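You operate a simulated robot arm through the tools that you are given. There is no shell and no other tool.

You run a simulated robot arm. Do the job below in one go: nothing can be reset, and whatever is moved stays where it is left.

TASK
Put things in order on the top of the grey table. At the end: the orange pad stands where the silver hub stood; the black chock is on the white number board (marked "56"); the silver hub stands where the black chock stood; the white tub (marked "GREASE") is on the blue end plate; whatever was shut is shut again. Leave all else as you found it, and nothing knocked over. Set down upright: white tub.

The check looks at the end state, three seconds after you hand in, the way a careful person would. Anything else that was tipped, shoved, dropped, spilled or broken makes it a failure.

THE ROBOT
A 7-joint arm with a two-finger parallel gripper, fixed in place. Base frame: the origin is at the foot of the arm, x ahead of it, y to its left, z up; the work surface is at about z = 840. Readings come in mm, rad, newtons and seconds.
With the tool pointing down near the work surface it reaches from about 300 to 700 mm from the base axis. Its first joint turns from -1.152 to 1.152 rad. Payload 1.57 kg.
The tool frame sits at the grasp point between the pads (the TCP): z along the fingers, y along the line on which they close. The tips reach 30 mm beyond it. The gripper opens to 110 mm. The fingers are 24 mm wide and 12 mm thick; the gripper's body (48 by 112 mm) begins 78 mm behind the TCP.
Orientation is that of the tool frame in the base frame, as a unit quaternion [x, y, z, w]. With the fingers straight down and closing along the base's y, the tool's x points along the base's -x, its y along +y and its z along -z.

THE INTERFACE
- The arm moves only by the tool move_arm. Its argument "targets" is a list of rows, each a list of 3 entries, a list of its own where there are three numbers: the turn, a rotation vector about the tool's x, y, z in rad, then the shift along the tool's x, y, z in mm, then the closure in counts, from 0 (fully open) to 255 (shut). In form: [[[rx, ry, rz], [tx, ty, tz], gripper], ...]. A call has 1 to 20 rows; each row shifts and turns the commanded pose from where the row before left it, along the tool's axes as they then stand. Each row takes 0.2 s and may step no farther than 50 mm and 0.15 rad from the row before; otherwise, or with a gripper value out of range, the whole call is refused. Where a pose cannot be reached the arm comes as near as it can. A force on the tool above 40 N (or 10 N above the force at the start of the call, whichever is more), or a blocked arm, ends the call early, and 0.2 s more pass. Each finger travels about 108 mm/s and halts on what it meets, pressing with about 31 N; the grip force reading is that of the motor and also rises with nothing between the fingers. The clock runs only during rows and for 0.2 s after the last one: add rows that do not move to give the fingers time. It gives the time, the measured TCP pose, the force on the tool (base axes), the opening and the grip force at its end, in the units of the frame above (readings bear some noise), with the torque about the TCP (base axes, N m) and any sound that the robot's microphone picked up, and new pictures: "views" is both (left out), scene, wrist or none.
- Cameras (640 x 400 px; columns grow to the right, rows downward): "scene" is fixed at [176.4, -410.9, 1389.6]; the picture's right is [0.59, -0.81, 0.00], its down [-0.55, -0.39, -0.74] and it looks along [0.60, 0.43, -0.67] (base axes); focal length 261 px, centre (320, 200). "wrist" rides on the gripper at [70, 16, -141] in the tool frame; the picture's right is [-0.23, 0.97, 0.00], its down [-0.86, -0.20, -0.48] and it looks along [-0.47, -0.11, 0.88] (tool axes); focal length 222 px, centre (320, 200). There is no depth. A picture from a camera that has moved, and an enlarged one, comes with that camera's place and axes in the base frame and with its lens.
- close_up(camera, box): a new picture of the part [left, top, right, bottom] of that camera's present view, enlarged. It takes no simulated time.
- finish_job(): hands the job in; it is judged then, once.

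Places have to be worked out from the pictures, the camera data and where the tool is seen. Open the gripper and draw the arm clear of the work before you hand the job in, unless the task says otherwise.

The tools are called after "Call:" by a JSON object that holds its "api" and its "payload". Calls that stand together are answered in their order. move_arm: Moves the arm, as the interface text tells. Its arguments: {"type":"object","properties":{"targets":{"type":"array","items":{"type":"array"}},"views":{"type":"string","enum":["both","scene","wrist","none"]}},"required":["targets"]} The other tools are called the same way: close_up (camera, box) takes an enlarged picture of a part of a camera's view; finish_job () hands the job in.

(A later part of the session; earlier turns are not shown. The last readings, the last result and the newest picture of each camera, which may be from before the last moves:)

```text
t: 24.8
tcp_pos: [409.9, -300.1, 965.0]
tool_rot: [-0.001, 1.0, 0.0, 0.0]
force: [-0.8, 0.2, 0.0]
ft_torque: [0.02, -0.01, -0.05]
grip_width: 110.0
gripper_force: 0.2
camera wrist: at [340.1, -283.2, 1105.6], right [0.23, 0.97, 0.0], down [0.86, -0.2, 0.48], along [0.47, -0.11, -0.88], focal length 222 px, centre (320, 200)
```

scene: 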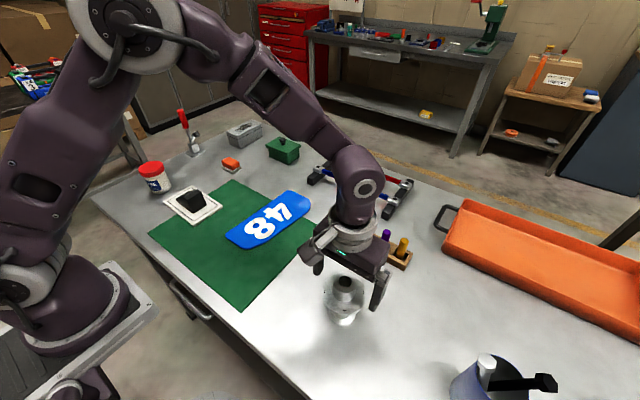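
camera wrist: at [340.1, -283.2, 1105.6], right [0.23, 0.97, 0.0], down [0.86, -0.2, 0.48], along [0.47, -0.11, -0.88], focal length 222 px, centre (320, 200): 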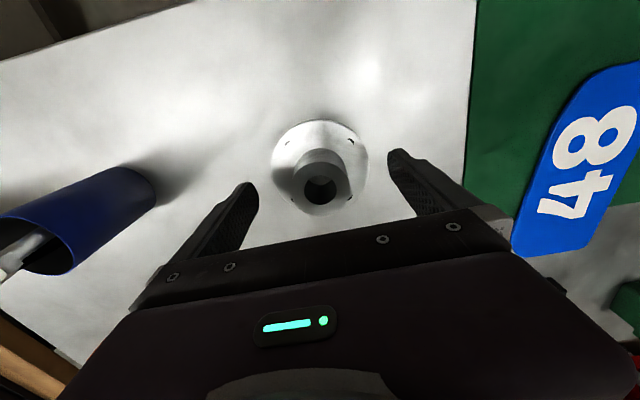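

Call:
{"api": "close_up", "payload": {"camera": "scene", "box": [296, 240, 408, 330]}}

Call:
{"api": "close_up", "payload": {"camera": "wrist", "box": [230, 100, 422, 220]}}

```text
4.44 times, centred on (352, 285) of scene
camera zoom: at [176.4, -410.9, 1389.6], right [0.59, -0.81, 0.0], down [-0.55, -0.39, -0.74], along [0.6, 0.43, -0.67], focal length 1161 px, centre (178, -178)
```

zoom: 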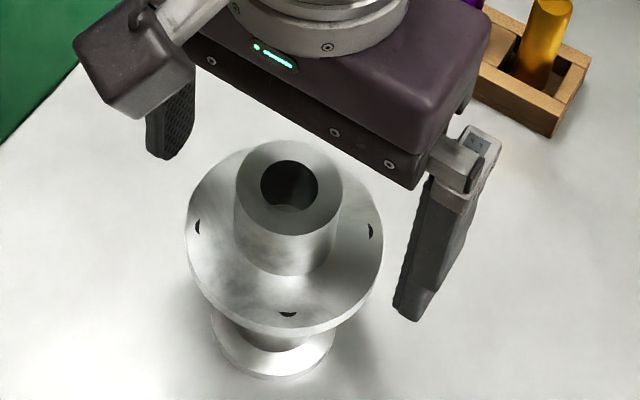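

```text
3.33 times, centred on (326, 160) of wrist
camera zoom: at [340.1, -283.2, 1105.6], right [0.23, 0.97, 0.0], down [0.86, -0.2, 0.48], along [0.47, -0.11, -0.88], focal length 740 px, centre (300, 333)
```

zoom: 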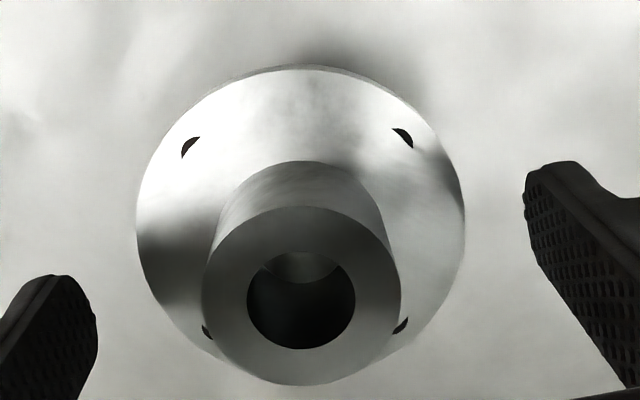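

Well centred with clear gap to the flange. Closing in stages on the boss.

Call:
{"api": "move_arm", "payload": {"targets": [[[0, 0, 0], [0, 0, 0], 100], [[0, 0, 0], [0, 0, 0], 135], [[0, 0, 0], [0, 0, 0], 145], [[0, 0, 0], [0, 0, 0], 150], [[0, 0, 0], [0, 0, 0], 255], [[0, 0, 0], [0, 0, 0], 255], [[0, 0, 0], [0, 0, 0], 255]]}}

```text
t: 26.4
tcp_pos: [409.9, -299.1, 964.6]
tool_rot: [-0.001, 1.0, 0.0, 0.0]
force: [0.2, 1.6, 0.9]
ft_torque: [0.1, 0.04, -0.01]
grip_width: 43.5
gripper_force: 30.4
camera wrist: at [340.1, -283.1, 1105.8], right [0.23, 0.97, 0.0], down [0.86, -0.2, 0.48], along [0.47, -0.11, -0.88], focal length 222 px, centre (320, 200)
```

scene: 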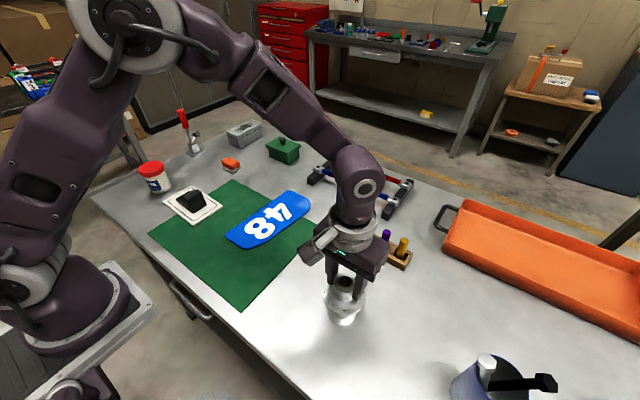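
wrist: 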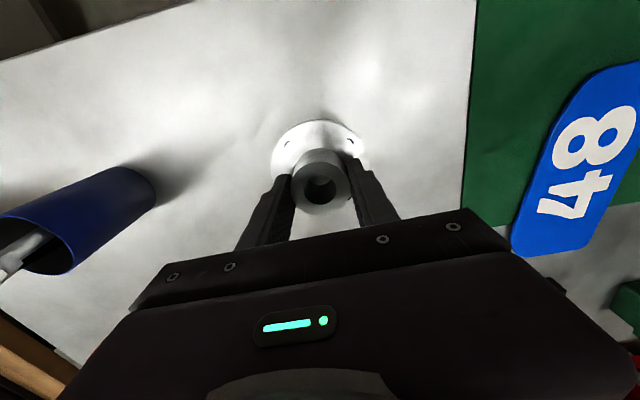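

Boss gripped at 43.5 mm; hub axis in robot coordinates ≈ (409.7, −299.5). Lifting 45 mm and checking the load.

Call:
{"api": "move_arm", "payload": {"targets": [[[0, 0, 0], [0, 0, -5], 255], [[0, 0, 0], [0, 0, -10], 255], [[0, 0, 0], [0, 0, -15], 255], [[0, 0, 0], [0, 0, -15], 255], [[0, 0, 0], [0, 0, 0], 255]]}}

```text
t: 27.6
tcp_pos: [410.3, -300.1, 1009.7]
tool_rot: [-0.001, 1.0, 0.0, 0.0]
force: [-0.1, 1.0, -2.7]
ft_torque: [-0.04, 0.02, -0.01]
grip_width: 43.6
gripper_force: 30.8
camera wrist: at [340.4, -283.4, 1150.9], right [0.23, 0.97, 0.0], down [0.86, -0.2, 0.48], along [0.47, -0.11, -0.88], focal length 222 px, centre (320, 200)
```

scene: 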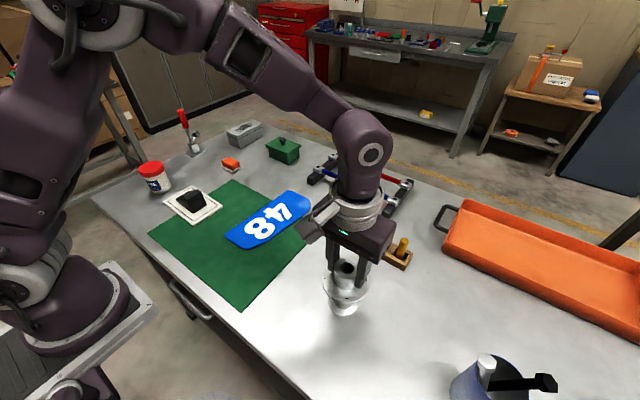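
wrist: 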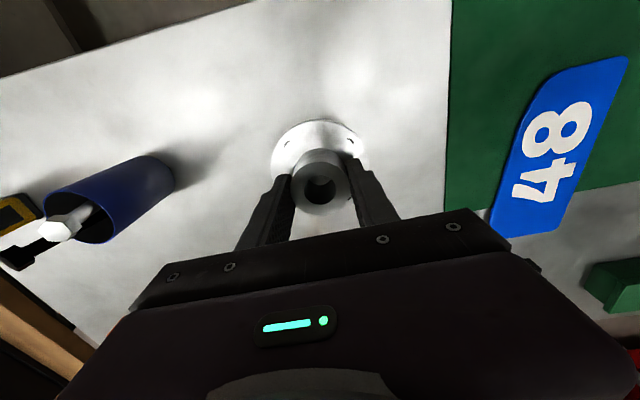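

Hub is held and upright. Move to above the chock's former spot (440, −439.5).

Call:
{"api": "move_arm", "payload": {"targets": [[[0, 0, 0], [-7.4, -34.9, 0], 255], [[0, 0, 0], [-7.4, -34.9, 0], 255], [[0, 0, 0], [-7.4, -34.9, 0], 255], [[0, 0, 0], [-7.4, -34.8, 0], 255], [[0, 0, 0], [0, 0, 0], 255]]}}

```text
t: 28.8
tcp_pos: [439.1, -441.3, 1008.5]
tool_rot: [-0.001, 1.0, 0.001, -0.001]
force: [0.3, -0.2, -3.3]
ft_torque: [0.0, -0.06, 0.01]
grip_width: 43.8
gripper_force: 31.0
camera wrist: at [370.1, -424.0, 1149.6], right [0.23, 0.97, 0.0], down [0.86, -0.2, 0.48], along [0.47, -0.11, -0.88], focal length 222 px, centre (320, 200)
```

scene: 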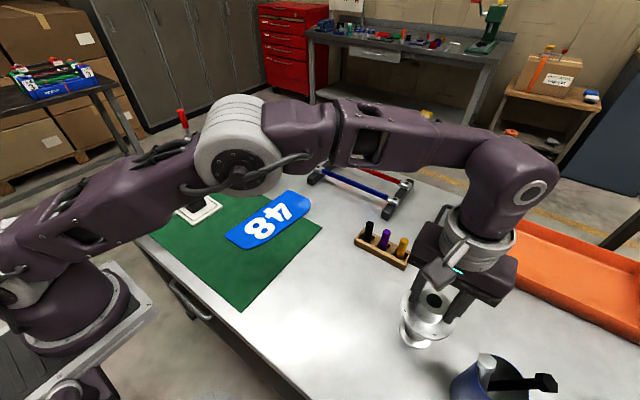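
wrist: 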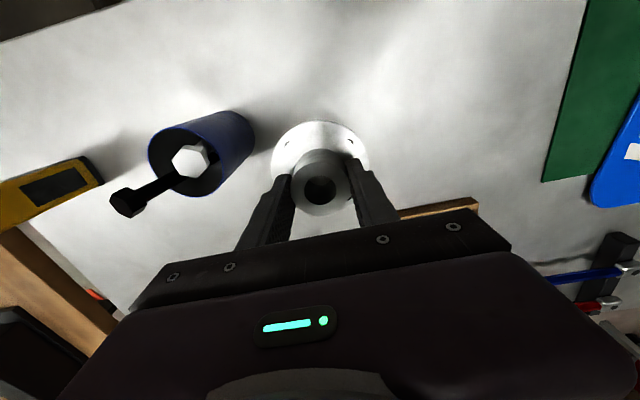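

Slight correction, then lower to just above the table.

Call:
{"api": "move_arm", "payload": {"targets": [[[0, 0, 0], [-0.7, 1.3, 15], 255], [[0, 0, 0], [0, 0, 15], 255], [[0, 0, 0], [0, 0, 9], 255], [[0, 0, 0], [0, 0, 1.5], 255], [[0, 0, 0], [0, 0, 0], 255]]}}

```text
t: 30.0
tcp_pos: [440.6, -440.2, 968.4]
tool_rot: [-0.001, 1.0, -0.001, 0.0]
force: [0.0, 0.7, -2.9]
ft_torque: [-0.02, 0.0, 0.02]
grip_width: 43.6
gripper_force: 31.2
camera wrist: at [370.4, -422.2, 1110.0], right [0.23, 0.97, 0.0], down [0.86, -0.2, 0.48], along [0.47, -0.11, -0.88], focal length 222 px, centre (320, 200)
```

scene: 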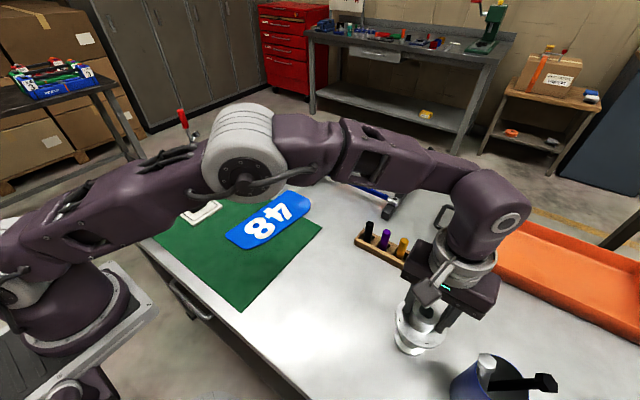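
wrist: 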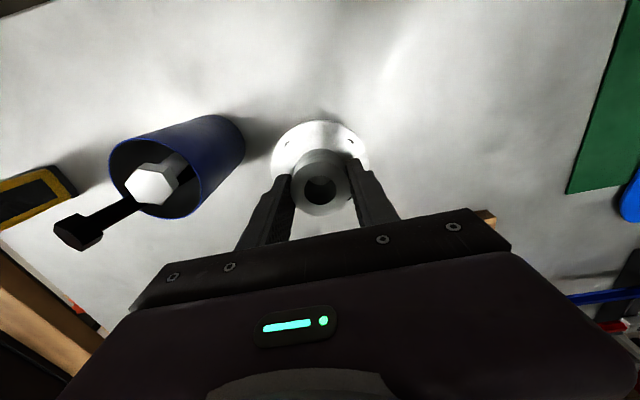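

Positioned at (440.6, −440.2). Lowering the last millimetres until contact.

Call:
{"api": "move_arm", "payload": {"targets": [[[0, 0, 0], [0, 0, 1.5], 255], [[0, 0, 0], [0, 0, 1], 255], [[0, 0, 0], [0, 0, 0], 255]], "views": "none"}}

Call:
{"api": "move_arm", "payload": {"targets": [[[0, 0, 0], [0, 0, 1], 255], [[0, 0, 0], [0, 0, 0], 255]], "views": "none"}}

```text
t: 30.8
tcp_pos: [439.9, -438.9, 967.2]
tool_rot: [-0.001, 1.0, 0.0, 0.0]
force: [0.7, 0.4, -3.9]
ft_torque: [0.02, 0.02, -0.02]
grip_width: 43.6
gripper_force: 31.2
```

```text
t: 31.4
tcp_pos: [440.8, -439.3, 965.6]
tool_rot: [-0.001, 1.0, 0.0, 0.0]
force: [-0.7, -0.4, -2.8]
ft_torque: [0.01, 0.02, 0.0]
grip_width: 43.6
gripper_force: 31.2
```

Still carrying weight (−3 N), so not quite down; stepping further.

Call:
{"api": "move_arm", "payload": {"targets": [[[0, 0, 0], [0, 0, 0.8], 255], [[0, 0, 0], [0, 0, 0], 255]], "views": "none"}}

Call:
{"api": "move_arm", "payload": {"targets": [[[0, 0, 0], [0, 0, 0.8], 255], [[0, 0, 0], [0, 0, 0], 255]], "views": "none"}}

```text
t: 32.0
tcp_pos: [439.8, -438.0, 964.3]
tool_rot: [-0.001, 1.0, 0.0, 0.0]
force: [0.9, -0.4, -2.8]
ft_torque: [-0.07, -0.04, 0.0]
grip_width: 43.4
gripper_force: 30.6
```

```text
t: 32.6
tcp_pos: [440.2, -438.8, 965.2]
tool_rot: [-0.001, 1.0, 0.001, 0.0]
force: [-1.5, 2.8, 10.3]
ft_torque: [0.57, 0.19, 0.02]
grip_width: 43.4
gripper_force: 30.4
```

Contact made (~10 N). Opening the fingers partially (70 mm) to stay clear of the mug.

Call:
{"api": "move_arm", "payload": {"targets": [[[0, 0, 0], [0, 0, 0], 150], [[0, 0, 0], [0, 0, 0], 130], [[0, 0, 0], [0, 0, 0], 90], [[0, 0, 0], [0, 0, 0], 90]]}}

```text
t: 33.6
tcp_pos: [440.9, -438.9, 963.9]
tool_rot: [-0.001, 1.0, 0.0, 0.0]
force: [0.5, 0.1, 0.1]
ft_torque: [0.01, 0.01, 0.0]
grip_width: 71.3
gripper_force: 0.0
camera wrist: at [370.7, -422.2, 1105.2], right [0.23, 0.97, 0.0], down [0.86, -0.2, 0.48], along [0.47, -0.11, -0.88], focal length 222 px, centre (320, 200)
```

scene: 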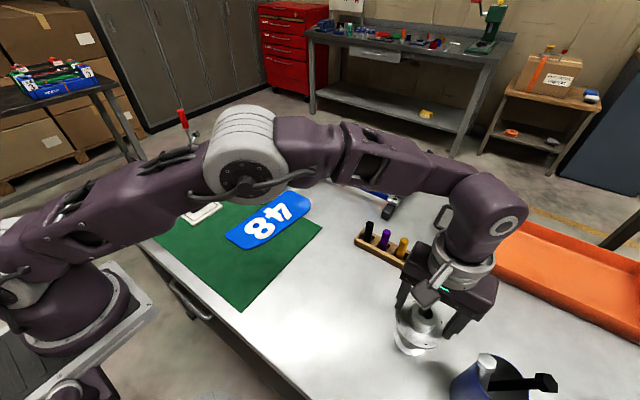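
wrist: 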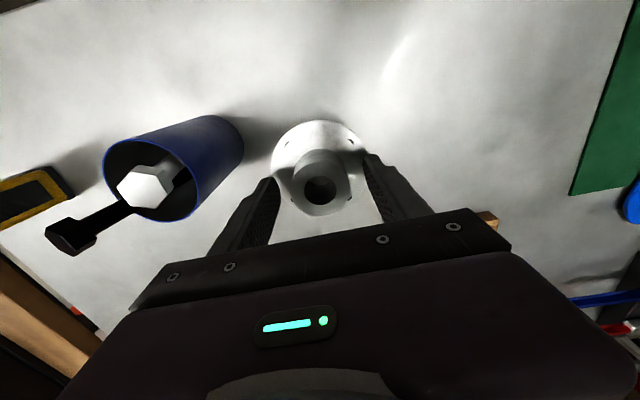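

Hub released and standing. Rise straight up, then take a look.

Call:
{"api": "move_arm", "payload": {"targets": [[[0, 0, 0], [0, 0, -20], 90], [[0, 0, 0], [0, 0, -40], 90], [[0, 0, 0], [0, 0, -40], 90], [[0, 0, 0], [0, 0, 0], 90]]}}

```text
t: 34.6
tcp_pos: [440.8, -439.3, 1065.0]
tool_rot: [-0.001, 1.0, 0.0, 0.0]
force: [1.0, -0.6, 0.7]
ft_torque: [0.0, 0.03, 0.0]
grip_width: 71.2
gripper_force: 0.1
camera wrist: at [370.0, -422.4, 1206.5], right [0.23, 0.97, 0.0], down [0.86, -0.2, 0.48], along [0.47, -0.11, -0.88], focal length 222 px, centre (320, 200)
```

scene: 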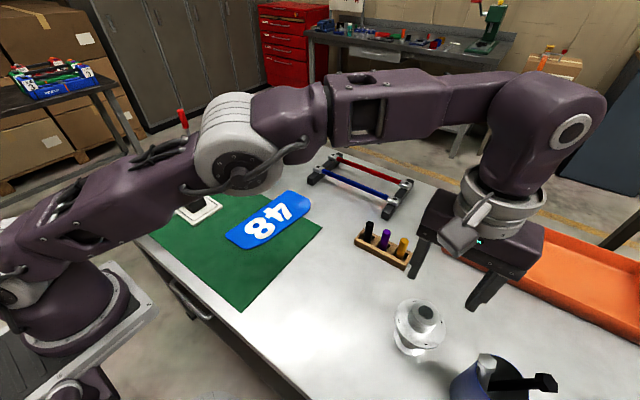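
wrist: 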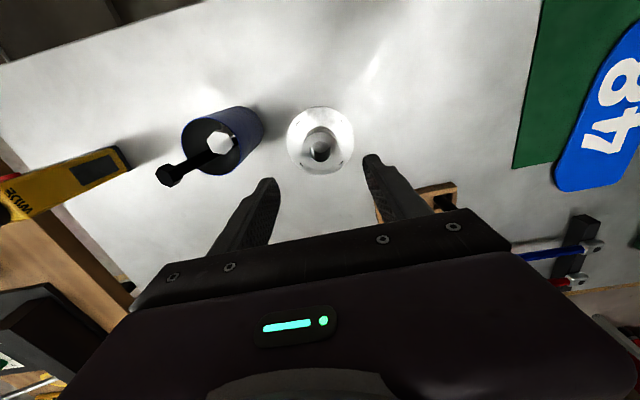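

Checking the hub's final stance in a close-up before moving on.

Call:
{"api": "close_up", "payload": {"camera": "scene", "box": [366, 285, 478, 375]}}

```text
4.44 times, centred on (422, 330) of scene
camera zoom: at [176.4, -410.9, 1389.6], right [0.59, -0.81, 0.0], down [-0.55, -0.39, -0.74], along [0.6, 0.43, -0.67], focal length 1161 px, centre (-133, -378)
```

zoom: 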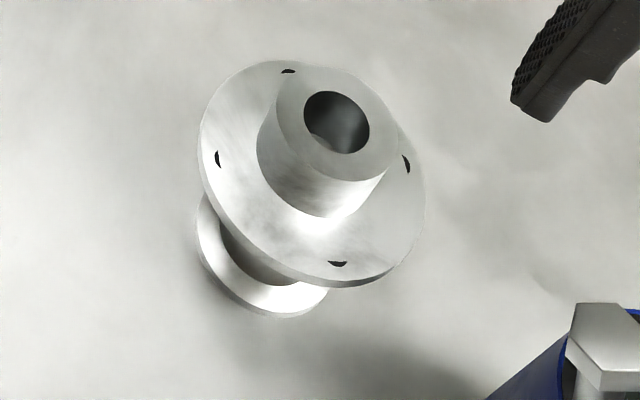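

Hub is upright near the chock's former centre. Now I travel to the orange pad for a close view.

Call:
{"api": "move_arm", "payload": {"targets": [[[0, 0, 0], [-8.7, 45.9, 0], 90], [[0, 0, 0], [-8.7, 45.9, 0], 90], [[0, 0, 0], [-8.7, 45.9, 0], 90], [[0, 0, 0], [-8.7, 45.9, 0], 90], [[0, 0, 0], [-8.7, 45.9, 0], 90], [[0, 0, 0], [-8.7, 45.9, 0], 90], [[0, 0, 0], [-8.7, 45.9, 0], 90], [[0, 0, 0], [-8.7, 45.9, 0], 90], [[0, 0, 0], [-8.7, 45.9, 0], 90], [[0, 0, 0], [-8.7, 45.9, 0], 0], [[0, 0, 0], [-8.7, 45.9, 0], 0], [[0, 0, 0], [-8.7, 45.9, 0], 0], [[0, 0, 0], [-8.7, 45.9, 0], 0], [[0, 0, 0], [-8.7, 45.9, 0], 0], [[0, 0, 0], [-8.7, 45.9, 0], 0], [[0, 0, 0], [-8.7, 45.9, 0], 0], [[0, 0, 0], [0, 0, 15], 0], [[0, 0, 0], [0, 0, 0], 0]]}}

```text
t: 38.4
tcp_pos: [575.9, 298.2, 1047.4]
tool_rot: [0.0, 1.0, 0.0, 0.0]
force: [0.4, -1.0, 0.2]
ft_torque: [0.01, -0.01, 0.01]
grip_width: 109.8
gripper_force: 0.0
camera wrist: at [506.7, 314.4, 1189.6], right [0.23, 0.97, 0.0], down [0.86, -0.2, 0.48], along [0.47, -0.11, -0.88], focal length 222 px, centre (320, 200)
```

scene: 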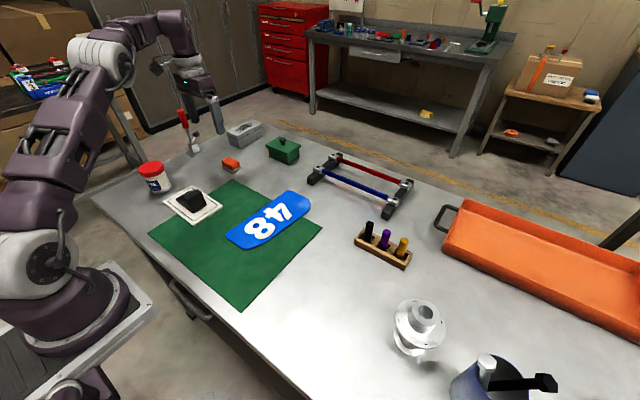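
wrist: 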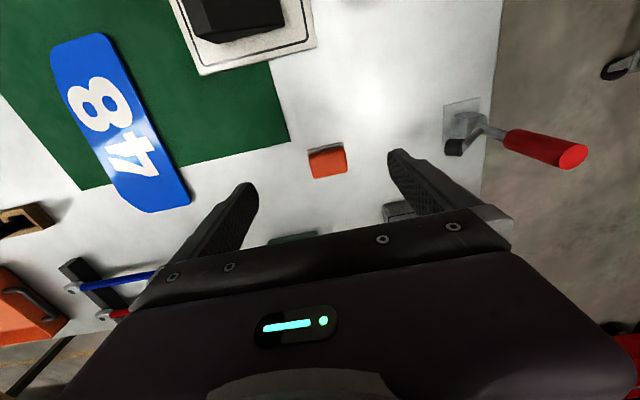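

Zooming on the pad.

Call:
{"api": "close_up", "payload": {"camera": "wrist", "box": [280, 125, 376, 185]}}

Call:
{"api": "close_up", "payload": {"camera": "scene", "box": [206, 145, 254, 175]}}

Call:
{"api": "close_up", "payload": {"camera": "scene", "box": [380, 285, 470, 375]}}

```text
6.67 times, centred on (328, 155) of wrist
camera zoom: at [506.7, 314.4, 1189.6], right [0.23, 0.97, 0.0], down [0.86, -0.2, 0.48], along [0.47, -0.11, -0.88], focal length 1481 px, centre (267, 500)
```

zoom: 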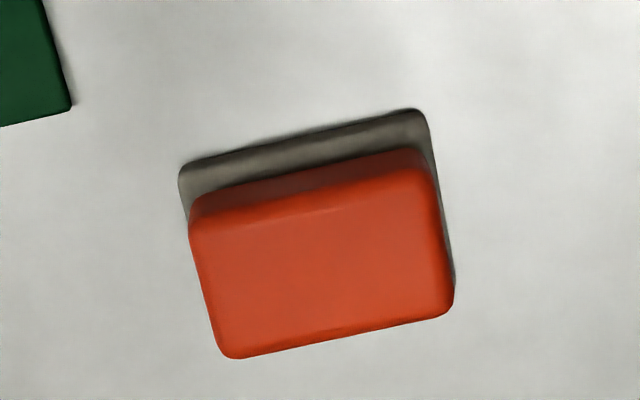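

```text
13.33 times, centred on (230, 160) of scene
camera zoom: at [176.4, -410.9, 1389.6], right [0.59, -0.81, 0.0], down [-0.55, -0.39, -0.74], along [0.6, 0.43, -0.67], focal length 3483 px, centre (1520, 733)
```

zoom: 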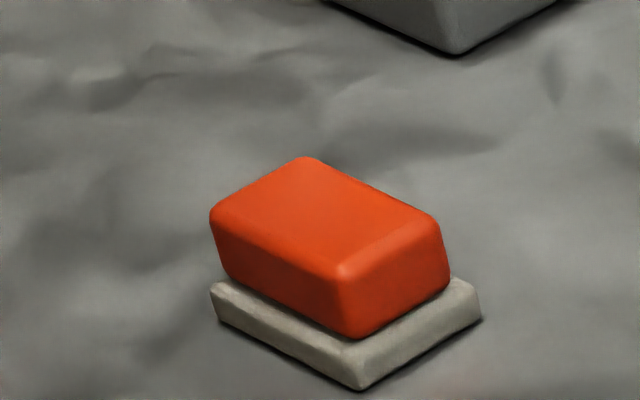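

```text
4.44 times, centred on (425, 330) of scene
camera zoom: at [176.4, -410.9, 1389.6], right [0.59, -0.81, 0.0], down [-0.55, -0.39, -0.74], along [0.6, 0.43, -0.67], focal length 1161 px, centre (-147, -378)
```

zoom: 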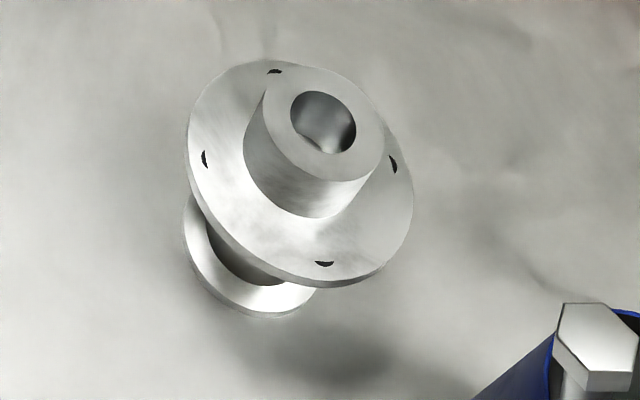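

The pad is an orange block (≈35 × 53 mm, z ≈ 850–874) on a cream slab; centre ≈ (619, 301). I move above it and descend part-way.

Call:
{"api": "move_arm", "payload": {"targets": [[[0, 0, 0], [-21.6, 1.4, 20], 0], [[0, 0, 0], [-21.6, 1.3, 20], 0], [[0, 0, 0], [0, 0, 35], 0], [[0, 0, 0], [0, 0, 35], 0], [[0, 0, 0], [0, 0, 0], 0]]}}

```text
t: 39.6
tcp_pos: [591.3, 296.4, 958.3]
tool_rot: [-0.001, 1.0, 0.0, 0.0]
force: [0.6, -0.4, 0.3]
ft_torque: [0.01, -0.02, -0.02]
grip_width: 110.1
gripper_force: 0.2
out of reach, approached as far as the arm can: row 1, 2
camera wrist: at [521.1, 312.7, 1100.6], right [0.23, 0.97, 0.0], down [0.86, -0.2, 0.48], along [0.47, -0.11, -0.88], focal length 222 px, centre (320, 200)
```

scene: 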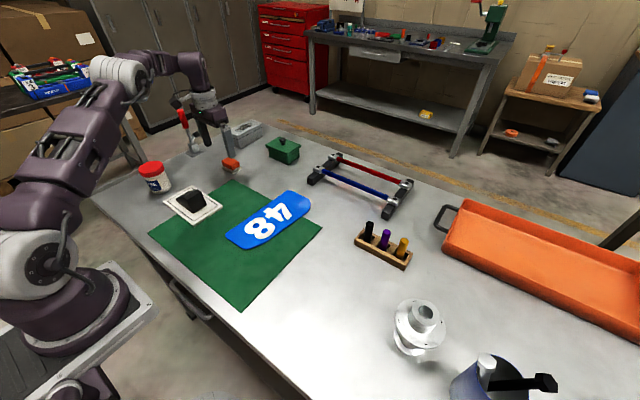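
wrist: 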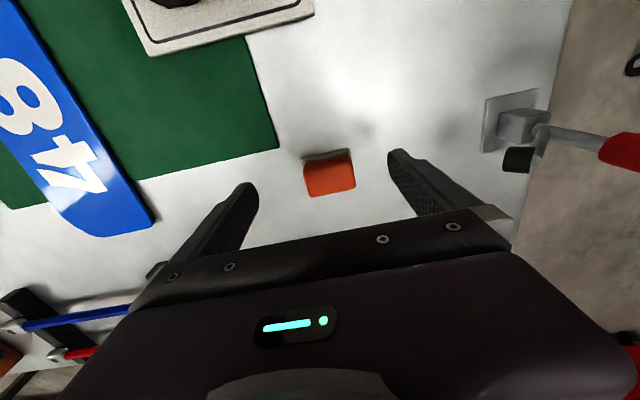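

Reach is limited at the higher z; reach grows lower down. I'll re-measure the pad here first.

Call:
{"api": "close_up", "payload": {"camera": "wrist", "box": [282, 135, 378, 210]}}

```text
5.33 times, centred on (330, 172) of wrist
camera zoom: at [521.1, 312.7, 1100.6], right [0.23, 0.97, 0.0], down [0.86, -0.2, 0.48], along [0.47, -0.11, -0.88], focal length 1185 px, centre (267, 347)
```

zoom: 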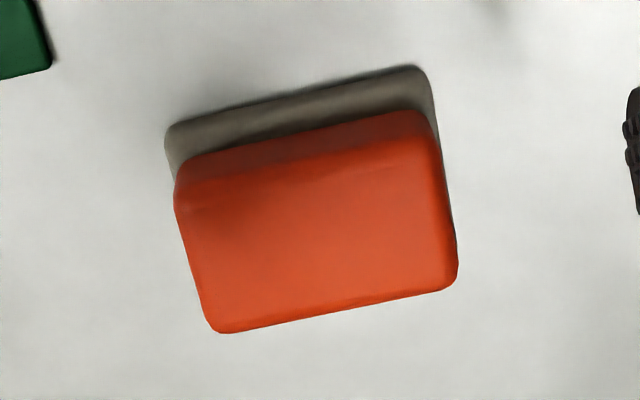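

Pad centre re-measured at (619.5, 301.2). Going lower first, then forward.

Call:
{"api": "move_arm", "payload": {"targets": [[[0, 0, 0], [0, 2.4, 30], 0], [[0, 0, 0], [-9, 2.4, 8], 0], [[0, 0, 0], [-10, 0, 4], 0], [[0, 0, 0], [-9.2, 0, 4], 0], [[0, 0, 0], [0, 0, 0], 0]]}}

```text
t: 40.8
tcp_pos: [611.2, 301.8, 918.0]
tool_rot: [0.0, 1.0, -0.001, 0.0]
force: [-0.5, 0.1, -0.4]
ft_torque: [0.02, 0.0, 0.02]
grip_width: 109.8
gripper_force: 0.1
out of reach, approached as far as the arm can: row 4
camera wrist: at [541.4, 318.7, 1058.2], right [0.23, 0.97, 0.0], down [0.86, -0.2, 0.48], along [0.47, -0.11, -0.88], focal length 222 px, centre (320, 200)
```

scene: 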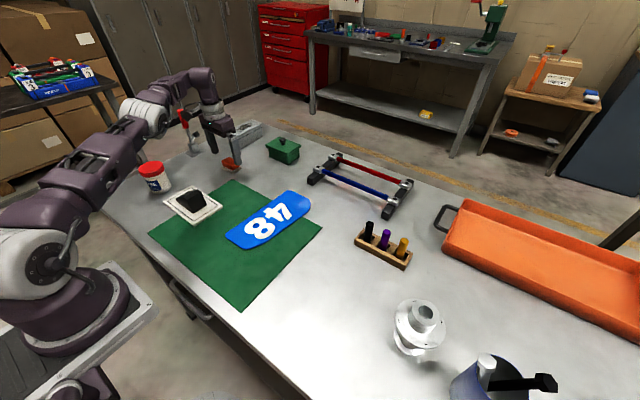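
wrist: 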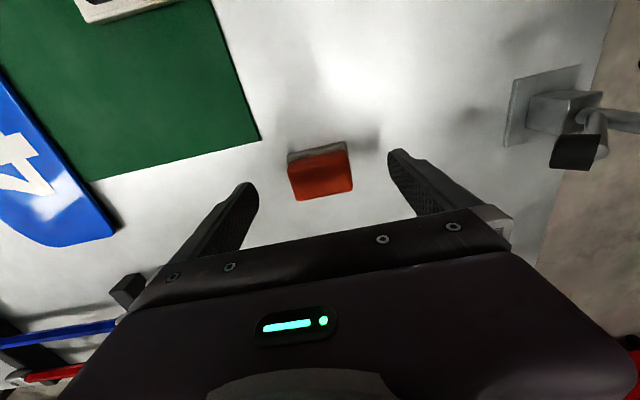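

Near the reach limit; I'll go lower first, then move the remaining ~8 mm forward with the fingers straddling the pad.

Call:
{"api": "move_arm", "payload": {"targets": [[[0, 0, 0], [0, 0, 15], 0], [[0, 0, 0], [0, 0, 13], 0], [[0, 0, 0], [-4, 0, 4], 0], [[0, 0, 0], [-4, 0, 1], 0], [[0, 0, 0], [0, 0, 0], 0]]}}

```text
t: 42.0
tcp_pos: [611.2, 300.3, 880.4]
tool_rot: [-0.005, 1.0, -0.007, -0.008]
force: [0.3, 1.1, -0.3]
ft_torque: [0.0, -0.04, 0.01]
grip_width: 109.9
gripper_force: 0.1
out of reach, approached as far as the arm can: row 4
camera wrist: at [544.0, 317.6, 1022.5], right [0.22, 0.98, -0.02], down [0.87, -0.19, 0.47], along [0.45, -0.12, -0.88], focal length 222 px, centre (320, 200)
```

scene: 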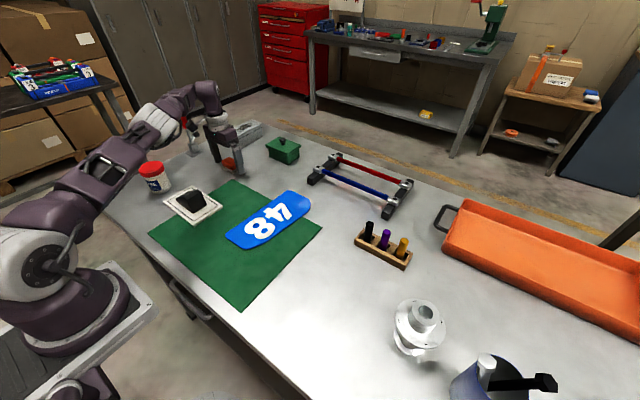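
wrist: 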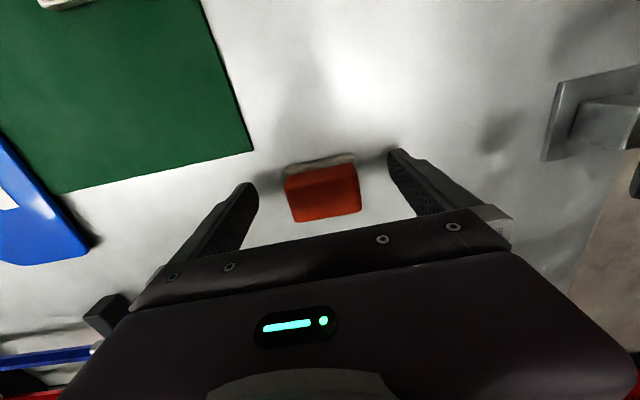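

I'm ~8 mm short in x at the reach limit. A slight outward tilt of the tool (≈0.15 rad about y) should give the reach; raising ~4 mm so the tips clear the cream slab.

Call:
{"api": "move_arm", "payload": {"targets": [[[0, 0, 0], [0, 0, -4], 0], [[0, -0.08, 0], [0, 0, 0], 0], [[0, -0.07, 0], [0, 0, 0], 0], [[0, 0, 0], [-3, 0, 0], 0], [[0, 0, 0], [-3, 0, 0], 0], [[0, 0, 0], [0, 0, 0], 0]]}}

```text
t: 43.4
tcp_pos: [620.2, 301.1, 883.7]
tool_rot: [0.0, 0.997, 0.0, 0.075]
force: [0.6, -0.4, 0.6]
ft_torque: [0.01, -0.03, 0.01]
grip_width: 109.8
gripper_force: 0.0
out of reach, approached as far as the arm can: row 1
camera wrist: at [529.4, 317.7, 1013.5], right [0.22, 0.97, 0.03], down [0.77, -0.2, 0.6], along [0.59, -0.11, -0.8], focal length 222 px, centre (320, 200)
```

scene: 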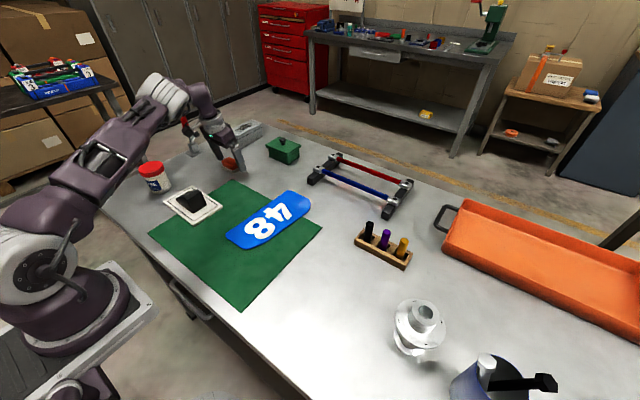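
wrist: 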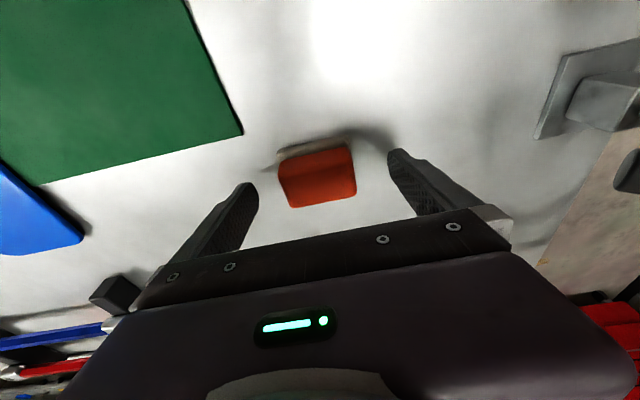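

Now at (620.2, 301.1, 883.7) with 0.15 rad tilt. Checking a close-up before closing.

Call:
{"api": "close_up", "payload": {"camera": "scene", "box": [200, 130, 264, 182]}}

Call:
{"api": "close_up", "payload": {"camera": "wrist", "box": [230, 120, 422, 240]}}

```text
7.69 times, centred on (232, 156) of scene
camera zoom: at [176.4, -410.9, 1389.6], right [0.59, -0.81, 0.0], down [-0.55, -0.39, -0.74], along [0.6, 0.43, -0.67], focal length 2010 px, centre (997, 538)
```

zoom: 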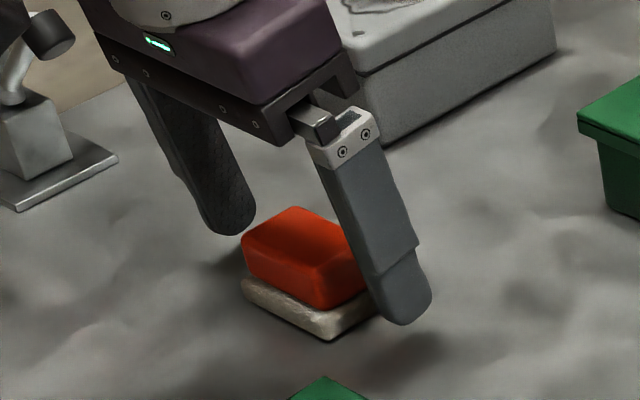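

```text
3.33 times, centred on (326, 180) of wrist
camera zoom: at [529.4, 317.7, 1013.5], right [0.22, 0.97, 0.03], down [0.77, -0.2, 0.6], along [0.59, -0.11, -0.8], focal length 740 px, centre (300, 267)
```

zoom: 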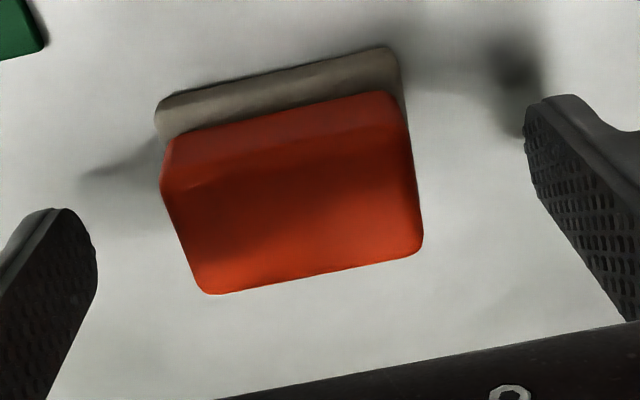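

The fingers straddle the orange block above the slab. Closing in stages.

Call:
{"api": "move_arm", "payload": {"targets": [[[0, 0, 0], [0, 0, 0], 90], [[0, 0, 0], [0, 0, 0], 112], [[0, 0, 0], [0, 0, 0], 122], [[0, 0, 0], [0, 0, 0], 130], [[0, 0, 0], [0, 0, 0], 255], [[0, 0, 0], [0, 0, 0], 255], [[0, 0, 0], [0, 0, 0], 255]]}}

```text
t: 45.0
tcp_pos: [620.4, 300.8, 883.6]
tool_rot: [-0.001, 0.997, 0.0, 0.075]
force: [0.7, -0.4, -0.3]
ft_torque: [-0.01, 0.0, -0.01]
grip_width: 55.0
gripper_force: 31.7
camera wrist: at [529.4, 317.7, 1013.5], right [0.22, 0.97, 0.03], down [0.77, -0.2, 0.6], along [0.59, -0.11, -0.8], focal length 222 px, centre (320, 200)
```

scene: 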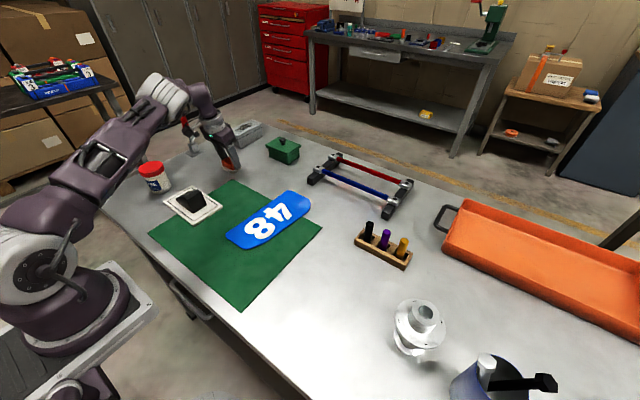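
wrist: 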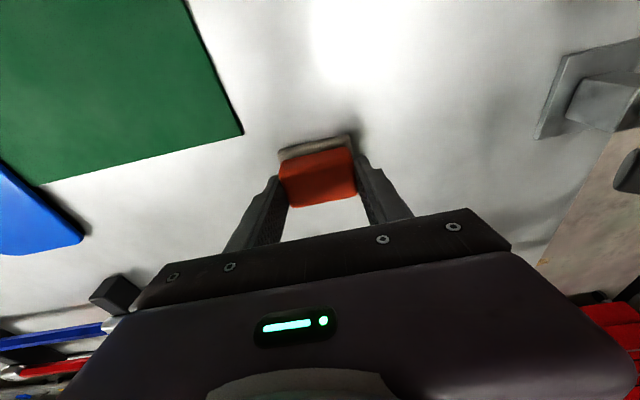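

Orange block gripped at 55 mm. Lifting a little to see whether the cream slab comes along or stays.

Call:
{"api": "move_arm", "payload": {"targets": [[[0, 0, 0], [-0.75, 0, -4.95], 255], [[0, 0, 0], [-1.5, 0, -9.9], 255], [[0, 0, 0], [7.65, 0, -16.3], 255], [[0, 0, 0], [0, 0, 0], 255]]}}

```text
t: 46.0
tcp_pos: [609.3, 300.7, 915.3]
tool_rot: [0.0, 0.997, 0.0, 0.075]
force: [-0.2, -0.4, -0.3]
ft_torque: [0.01, -0.01, 0.01]
grip_width: 55.0
gripper_force: 31.3
camera wrist: at [519.5, 317.6, 1044.4], right [0.22, 0.97, 0.03], down [0.77, -0.2, 0.6], along [0.59, -0.11, -0.8], focal length 222 px, centre (320, 200)
```

scene: 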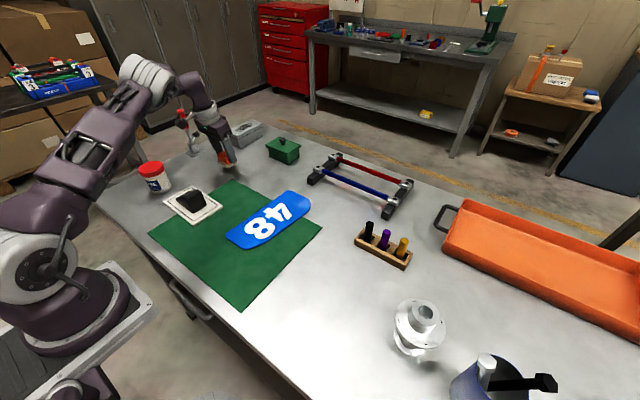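
wrist: 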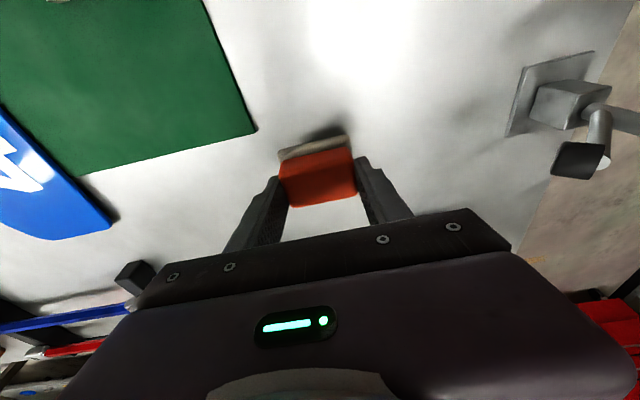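

The slab came up with the block, so the pad is one piece and is held level. I carry it up and across to the hub's old place (TCP target ≈ (410.7, −299.5)).

Call:
{"api": "move_arm", "payload": {"targets": [[[0, 0, 0], [19.5, 0, -38.3], 255], [[0, 0, 0], [19.5, 0, -38.3], 255], [[0, 0, 0], [19.5, 0, -38.3], 255], [[0, 0, 0], [8.73, -42.87, -1.32], 255], [[0, 0, 0], [8.73, -42.87, -1.32], 255], [[0, 0, 0], [8.73, -42.87, -1.32], 255], [[0, 0, 0], [8.73, -42.87, -1.32], 255], [[0, 0, 0], [8.73, -42.87, -1.32], 255], [[0, 0, 0], [8.73, -42.87, -1.32], 255], [[0, 0, 0], [8.73, -42.87, -1.32], 255], [[0, 0, 0], [8.73, -42.87, -1.32], 255], [[0, 0, 0], [8.73, -42.87, -1.32], 255], [[0, 0, 0], [8.73, -42.87, -1.32], 255], [[0, 0, 0], [8.73, -42.87, -1.32], 255], [[0, 0, 0], [8.73, -42.87, -1.32], 255], [[0, 0, 0], [8.73, -42.87, -1.32], 255], [[0, 0, 0], [8.73, -42.87, -1.32], 255], [[0, 0, 0], [0, 0, 0], 255]]}}

```text
t: 49.8
tcp_pos: [412.1, -300.8, 1019.1]
tool_rot: [-0.001, 0.997, 0.0, 0.075]
force: [0.2, 1.1, -0.9]
ft_torque: [0.02, 0.0, 0.01]
grip_width: 54.8
gripper_force: 31.0
camera wrist: at [322.0, -284.1, 1147.8], right [0.22, 0.97, 0.03], down [0.77, -0.2, 0.6], along [0.59, -0.11, -0.8], focal length 222 px, centre (320, 200)
```

scene: 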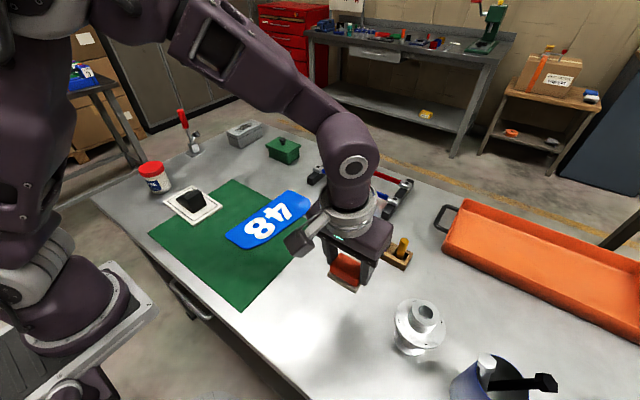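
wrist: 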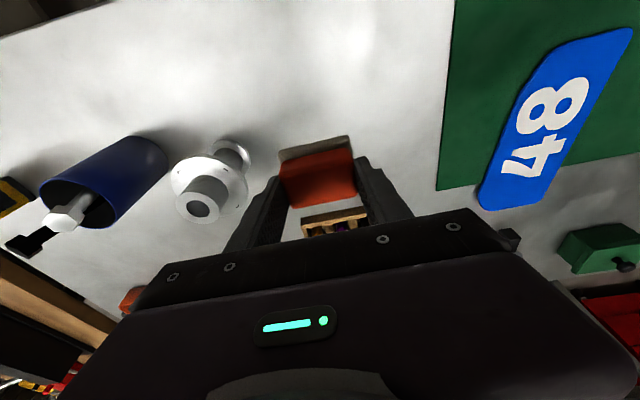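

Level and over the spot; small correction and descend to ~5 mm above the table.

Call:
{"api": "move_arm", "payload": {"targets": [[[0, 0, 0], [6.6, 1.3, 34.4], 255], [[0, 0, 0], [5.23, 0, 34.6], 255], [[0, 0, 0], [5.23, 0, 34.6], 255], [[0, 0, 0], [3.74, 0, 24.7], 255], [[0, 0, 0], [0, 0, 0], 255]]}}

```text
t: 51.0
tcp_pos: [411.7, -300.0, 888.5]
tool_rot: [-0.001, 0.997, 0.0, 0.075]
force: [0.0, 1.0, -0.2]
ft_torque: [0.03, 0.01, -0.03]
grip_width: 54.9
gripper_force: 31.1
camera wrist: at [321.6, -282.4, 1017.4], right [0.22, 0.97, 0.03], down [0.77, -0.2, 0.6], along [0.59, -0.11, -0.8], focal length 222 px, centre (320, 200)
```

scene: 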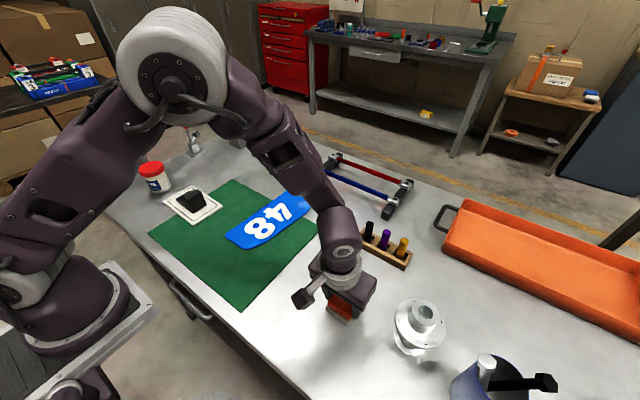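
wrist: 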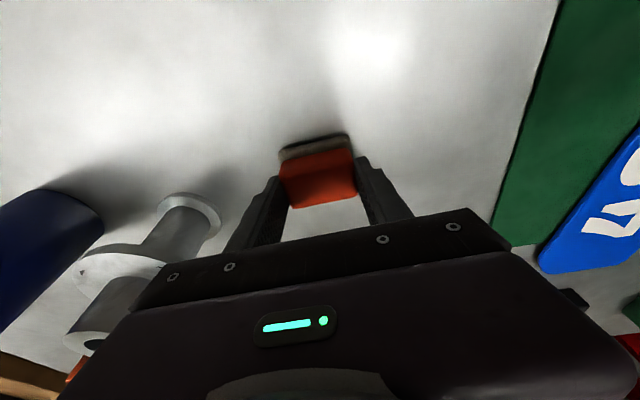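

Lowering the final few millimetres.

Call:
{"api": "move_arm", "payload": {"targets": [[[0, 0, 0], [1.1, 0.3, 2.5], 255], [[0, 0, 0], [0.2, 0, 1.2], 255], [[0, 0, 0], [0, 0, 0], 255]], "views": "none"}}

Call:
{"api": "move_arm", "payload": {"targets": [[[0, 0, 0], [0.15, 0, 1], 255], [[0, 0, 0], [0, 0, 0], 255]], "views": "none"}}

```text
t: 51.8
tcp_pos: [410.7, -299.2, 884.8]
tool_rot: [-0.001, 0.997, -0.001, 0.075]
force: [-0.5, -0.7, -1.0]
ft_torque: [0.01, 0.03, 0.0]
grip_width: 54.7
gripper_force: 30.7
```

```text
t: 52.4
tcp_pos: [409.6, -299.3, 883.9]
tool_rot: [0.0, 0.997, 0.0, 0.076]
force: [0.2, 1.2, 4.6]
ft_torque: [0.07, -0.02, 0.01]
grip_width: 55.0
gripper_force: 30.6
```

Contact (4.6 N). Releasing the pad.

Call:
{"api": "move_arm", "payload": {"targets": [[[0, 0, 0], [0, 0, 0], 115], [[0, 0, 0], [0, 0, 0], 80], [[0, 0, 0], [0, 0, 0], 80], [[0, 0, 0], [-3, 0, -19.8], 80], [[0, 0, 0], [-5.2, 0, -34.6], 80], [[0, 0, 0], [-5.2, 0, -34.6], 80], [[0, 0, 0], [-5.2, 0, -34.6], 80], [[0, 0, 0], [0, 0, 0], 80]]}}

```text
t: 54.2
tcp_pos: [409.8, -302.6, 1007.2]
tool_rot: [-0.001, 0.997, 0.0, 0.075]
force: [-0.1, 0.1, 0.0]
ft_torque: [0.02, -0.03, -0.02]
grip_width: 75.6
gripper_force: 0.1
camera wrist: at [320.7, -285.5, 1138.1], right [0.22, 0.97, 0.03], down [0.77, -0.2, 0.6], along [0.59, -0.11, -0.8], focal length 222 px, centre (320, 200)
```

scene: 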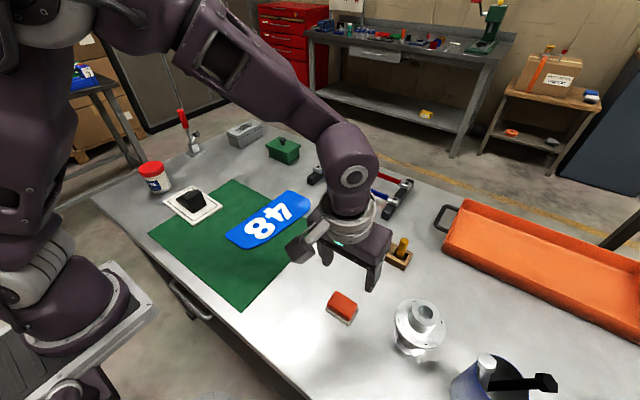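
wrist: 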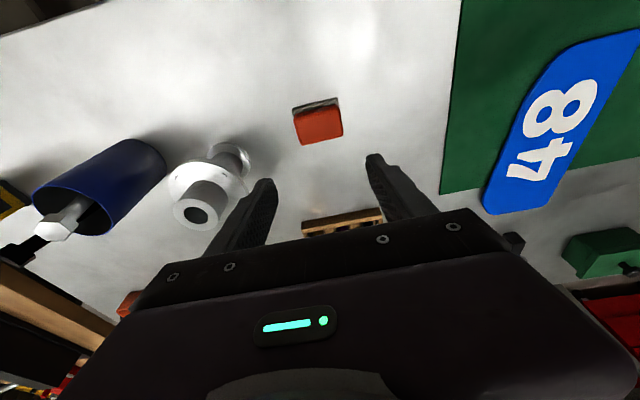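

Pad set down upright. Checking its location in the scene against the hub's original base pixel (≈ (341, 312)).

Call:
{"api": "close_up", "payload": {"camera": "scene", "box": [309, 282, 373, 334]}}

Call:
{"api": "close_up", "payload": {"camera": "scene", "box": [130, 150, 194, 202]}}

```text
7.69 times, centred on (341, 308) of scene
camera zoom: at [176.4, -410.9, 1389.6], right [0.59, -0.81, 0.0], down [-0.55, -0.39, -0.74], along [0.6, 0.43, -0.67], focal length 2010 px, centre (158, -631)
```

zoom: 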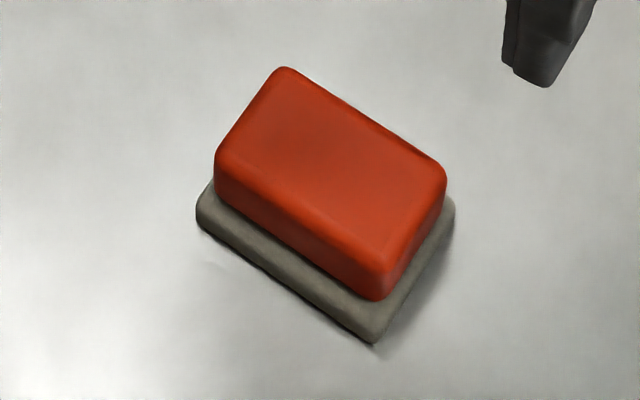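

```text
7.69 times, centred on (162, 176) of scene
camera zoom: at [176.4, -410.9, 1389.6], right [0.59, -0.81, 0.0], down [-0.55, -0.39, -0.74], along [0.6, 0.43, -0.67], focal length 2010 px, centre (1535, 385)
```

zoom: 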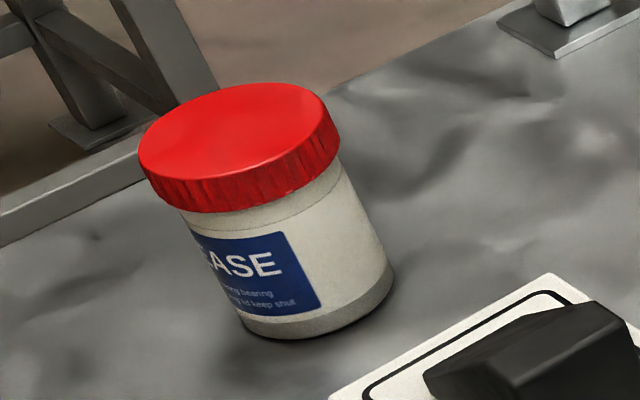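

Pad sits within ~3 mm of the hub's old spot. The tub's label says "keep shut", and its lid overhangs the body, so I'll grip the body below the lid with the tool tilted ~45°. First I travel toward the tub.

Call:
{"api": "move_arm", "payload": {"targets": [[[0, 0, 0], [5.5, 43.6, -2.8], 0], [[0, 0, 0], [5.5, 43.6, -2.8], 0], [[0, 0, 0], [5.5, 43.6, -2.8], 0], [[0, 0, 0], [5.5, 43.6, -2.8], 0], [[0, 0, 0], [5.5, 43.6, -2.8], 0], [[0, 0, 0], [5.5, 43.6, -2.8], 0], [[0, 0, 0], [5.5, 43.6, -2.8], 0], [[0, 0, 0], [5.5, 43.6, -2.8], 0], [[0, 0, 0], [5.5, 43.6, -2.8], 0], [[0, 0, 0], [5.5, 43.6, -2.8], 0], [[0, 0, 0], [5.5, 43.6, -0.8], 0], [[0, 0, 0], [5.5, 43.6, -0.8], 0], [[0, 0, 0], [5.5, 43.6, -0.8], 0], [[0, 0, 0], [5.5, 43.6, -0.8], 0], [[0, 0, 0], [5.5, 43.6, -0.8], 0], [[0, 0, 0], [5.5, 43.6, -0.8], 0], [[0, 0, 0], [0, 0, 0], 0]]}}

```text
t: 57.8
tcp_pos: [317.0, 399.2, 1027.5]
tool_rot: [-0.001, 0.997, 0.0, 0.075]
force: [-0.2, -0.4, 0.5]
ft_torque: [-0.02, 0.0, -0.01]
grip_width: 110.0
gripper_force: 0.1
camera wrist: at [227.4, 416.2, 1155.9], right [0.22, 0.97, 0.03], down [0.77, -0.2, 0.6], along [0.59, -0.11, -0.8], focal length 222 px, centre (320, 200)
```

scene: 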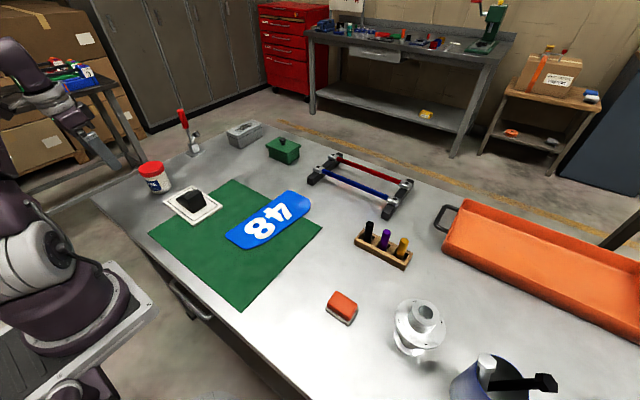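
wrist: 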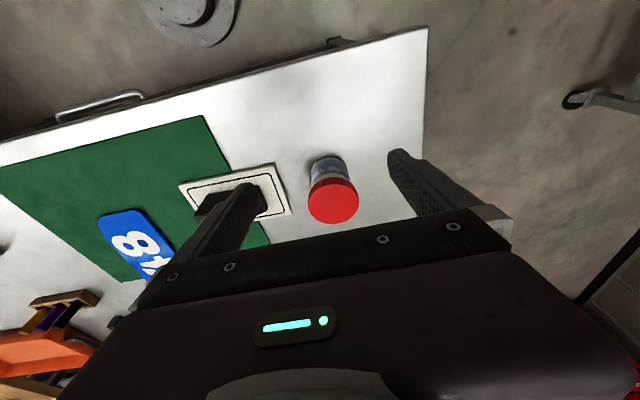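

Tub is in view ahead. Now tilting the tool to ~45° (rotating about the TCP, well clear of the tub).

Call:
{"api": "move_arm", "payload": {"targets": [[[0, -0.127, 0], [0, 0, 0], 0], [[0, -0.127, 0], [0, 0, 0], 0], [[0, -0.127, 0], [0, 0, 0], 0], [[0, -0.127, 0], [0, 0, 0], 0], [[0, -0.127, 0], [0, 0, 0], 0], [[0, 0, 0], [0, 0, 0], 0]]}}

```text
t: 59.2
tcp_pos: [316.4, 399.4, 1027.9]
tool_rot: [0.0, 0.924, 0.0, 0.383]
force: [0.2, 0.4, 0.2]
ft_torque: [0.01, -0.02, 0.0]
grip_width: 110.1
gripper_force: 0.1
camera wrist: at [167.2, 415.1, 1078.6], right [0.16, 0.97, 0.16], down [0.27, -0.2, 0.94], along [0.95, -0.11, -0.29], focal length 222 px, centre (320, 200)
```

scene: 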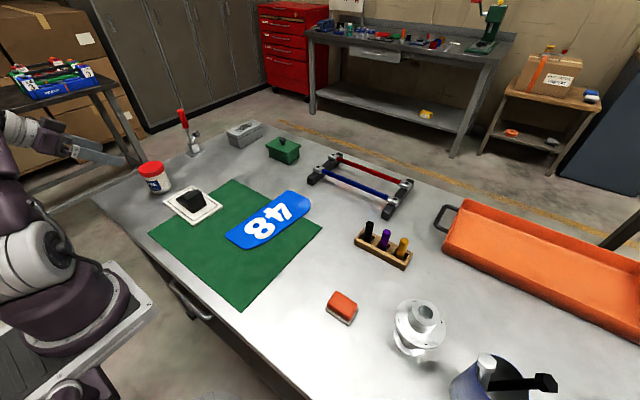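
wrist: 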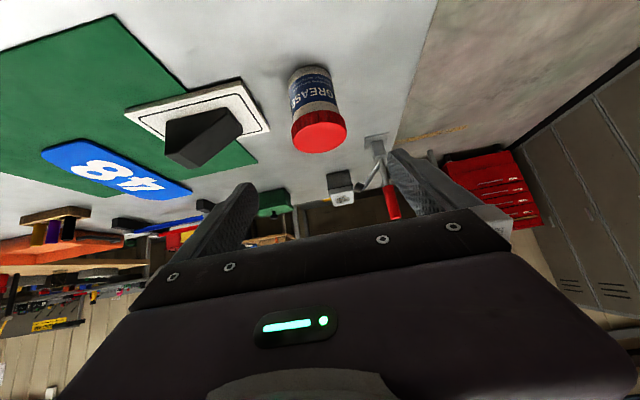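

The tilt worked. Zooming on the tub to measure it.

Call:
{"api": "close_up", "payload": {"camera": "wrist", "box": [265, 50, 377, 165]}}

```text
3.48 times, centred on (321, 108) of wrist
camera zoom: at [167.2, 415.1, 1078.6], right [0.16, 0.97, 0.16], down [0.27, -0.2, 0.94], along [0.95, -0.11, -0.29], focal length 773 px, centre (316, 522)
```

zoom: 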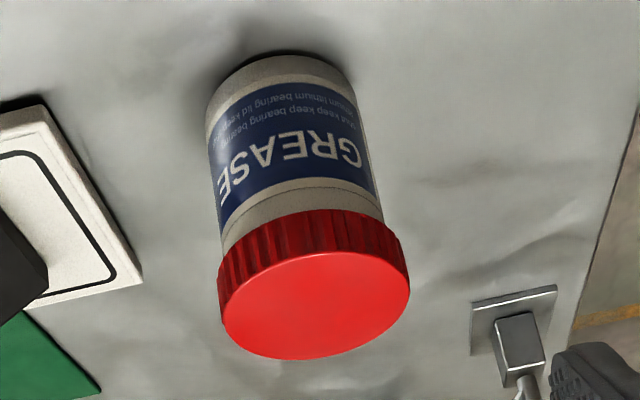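

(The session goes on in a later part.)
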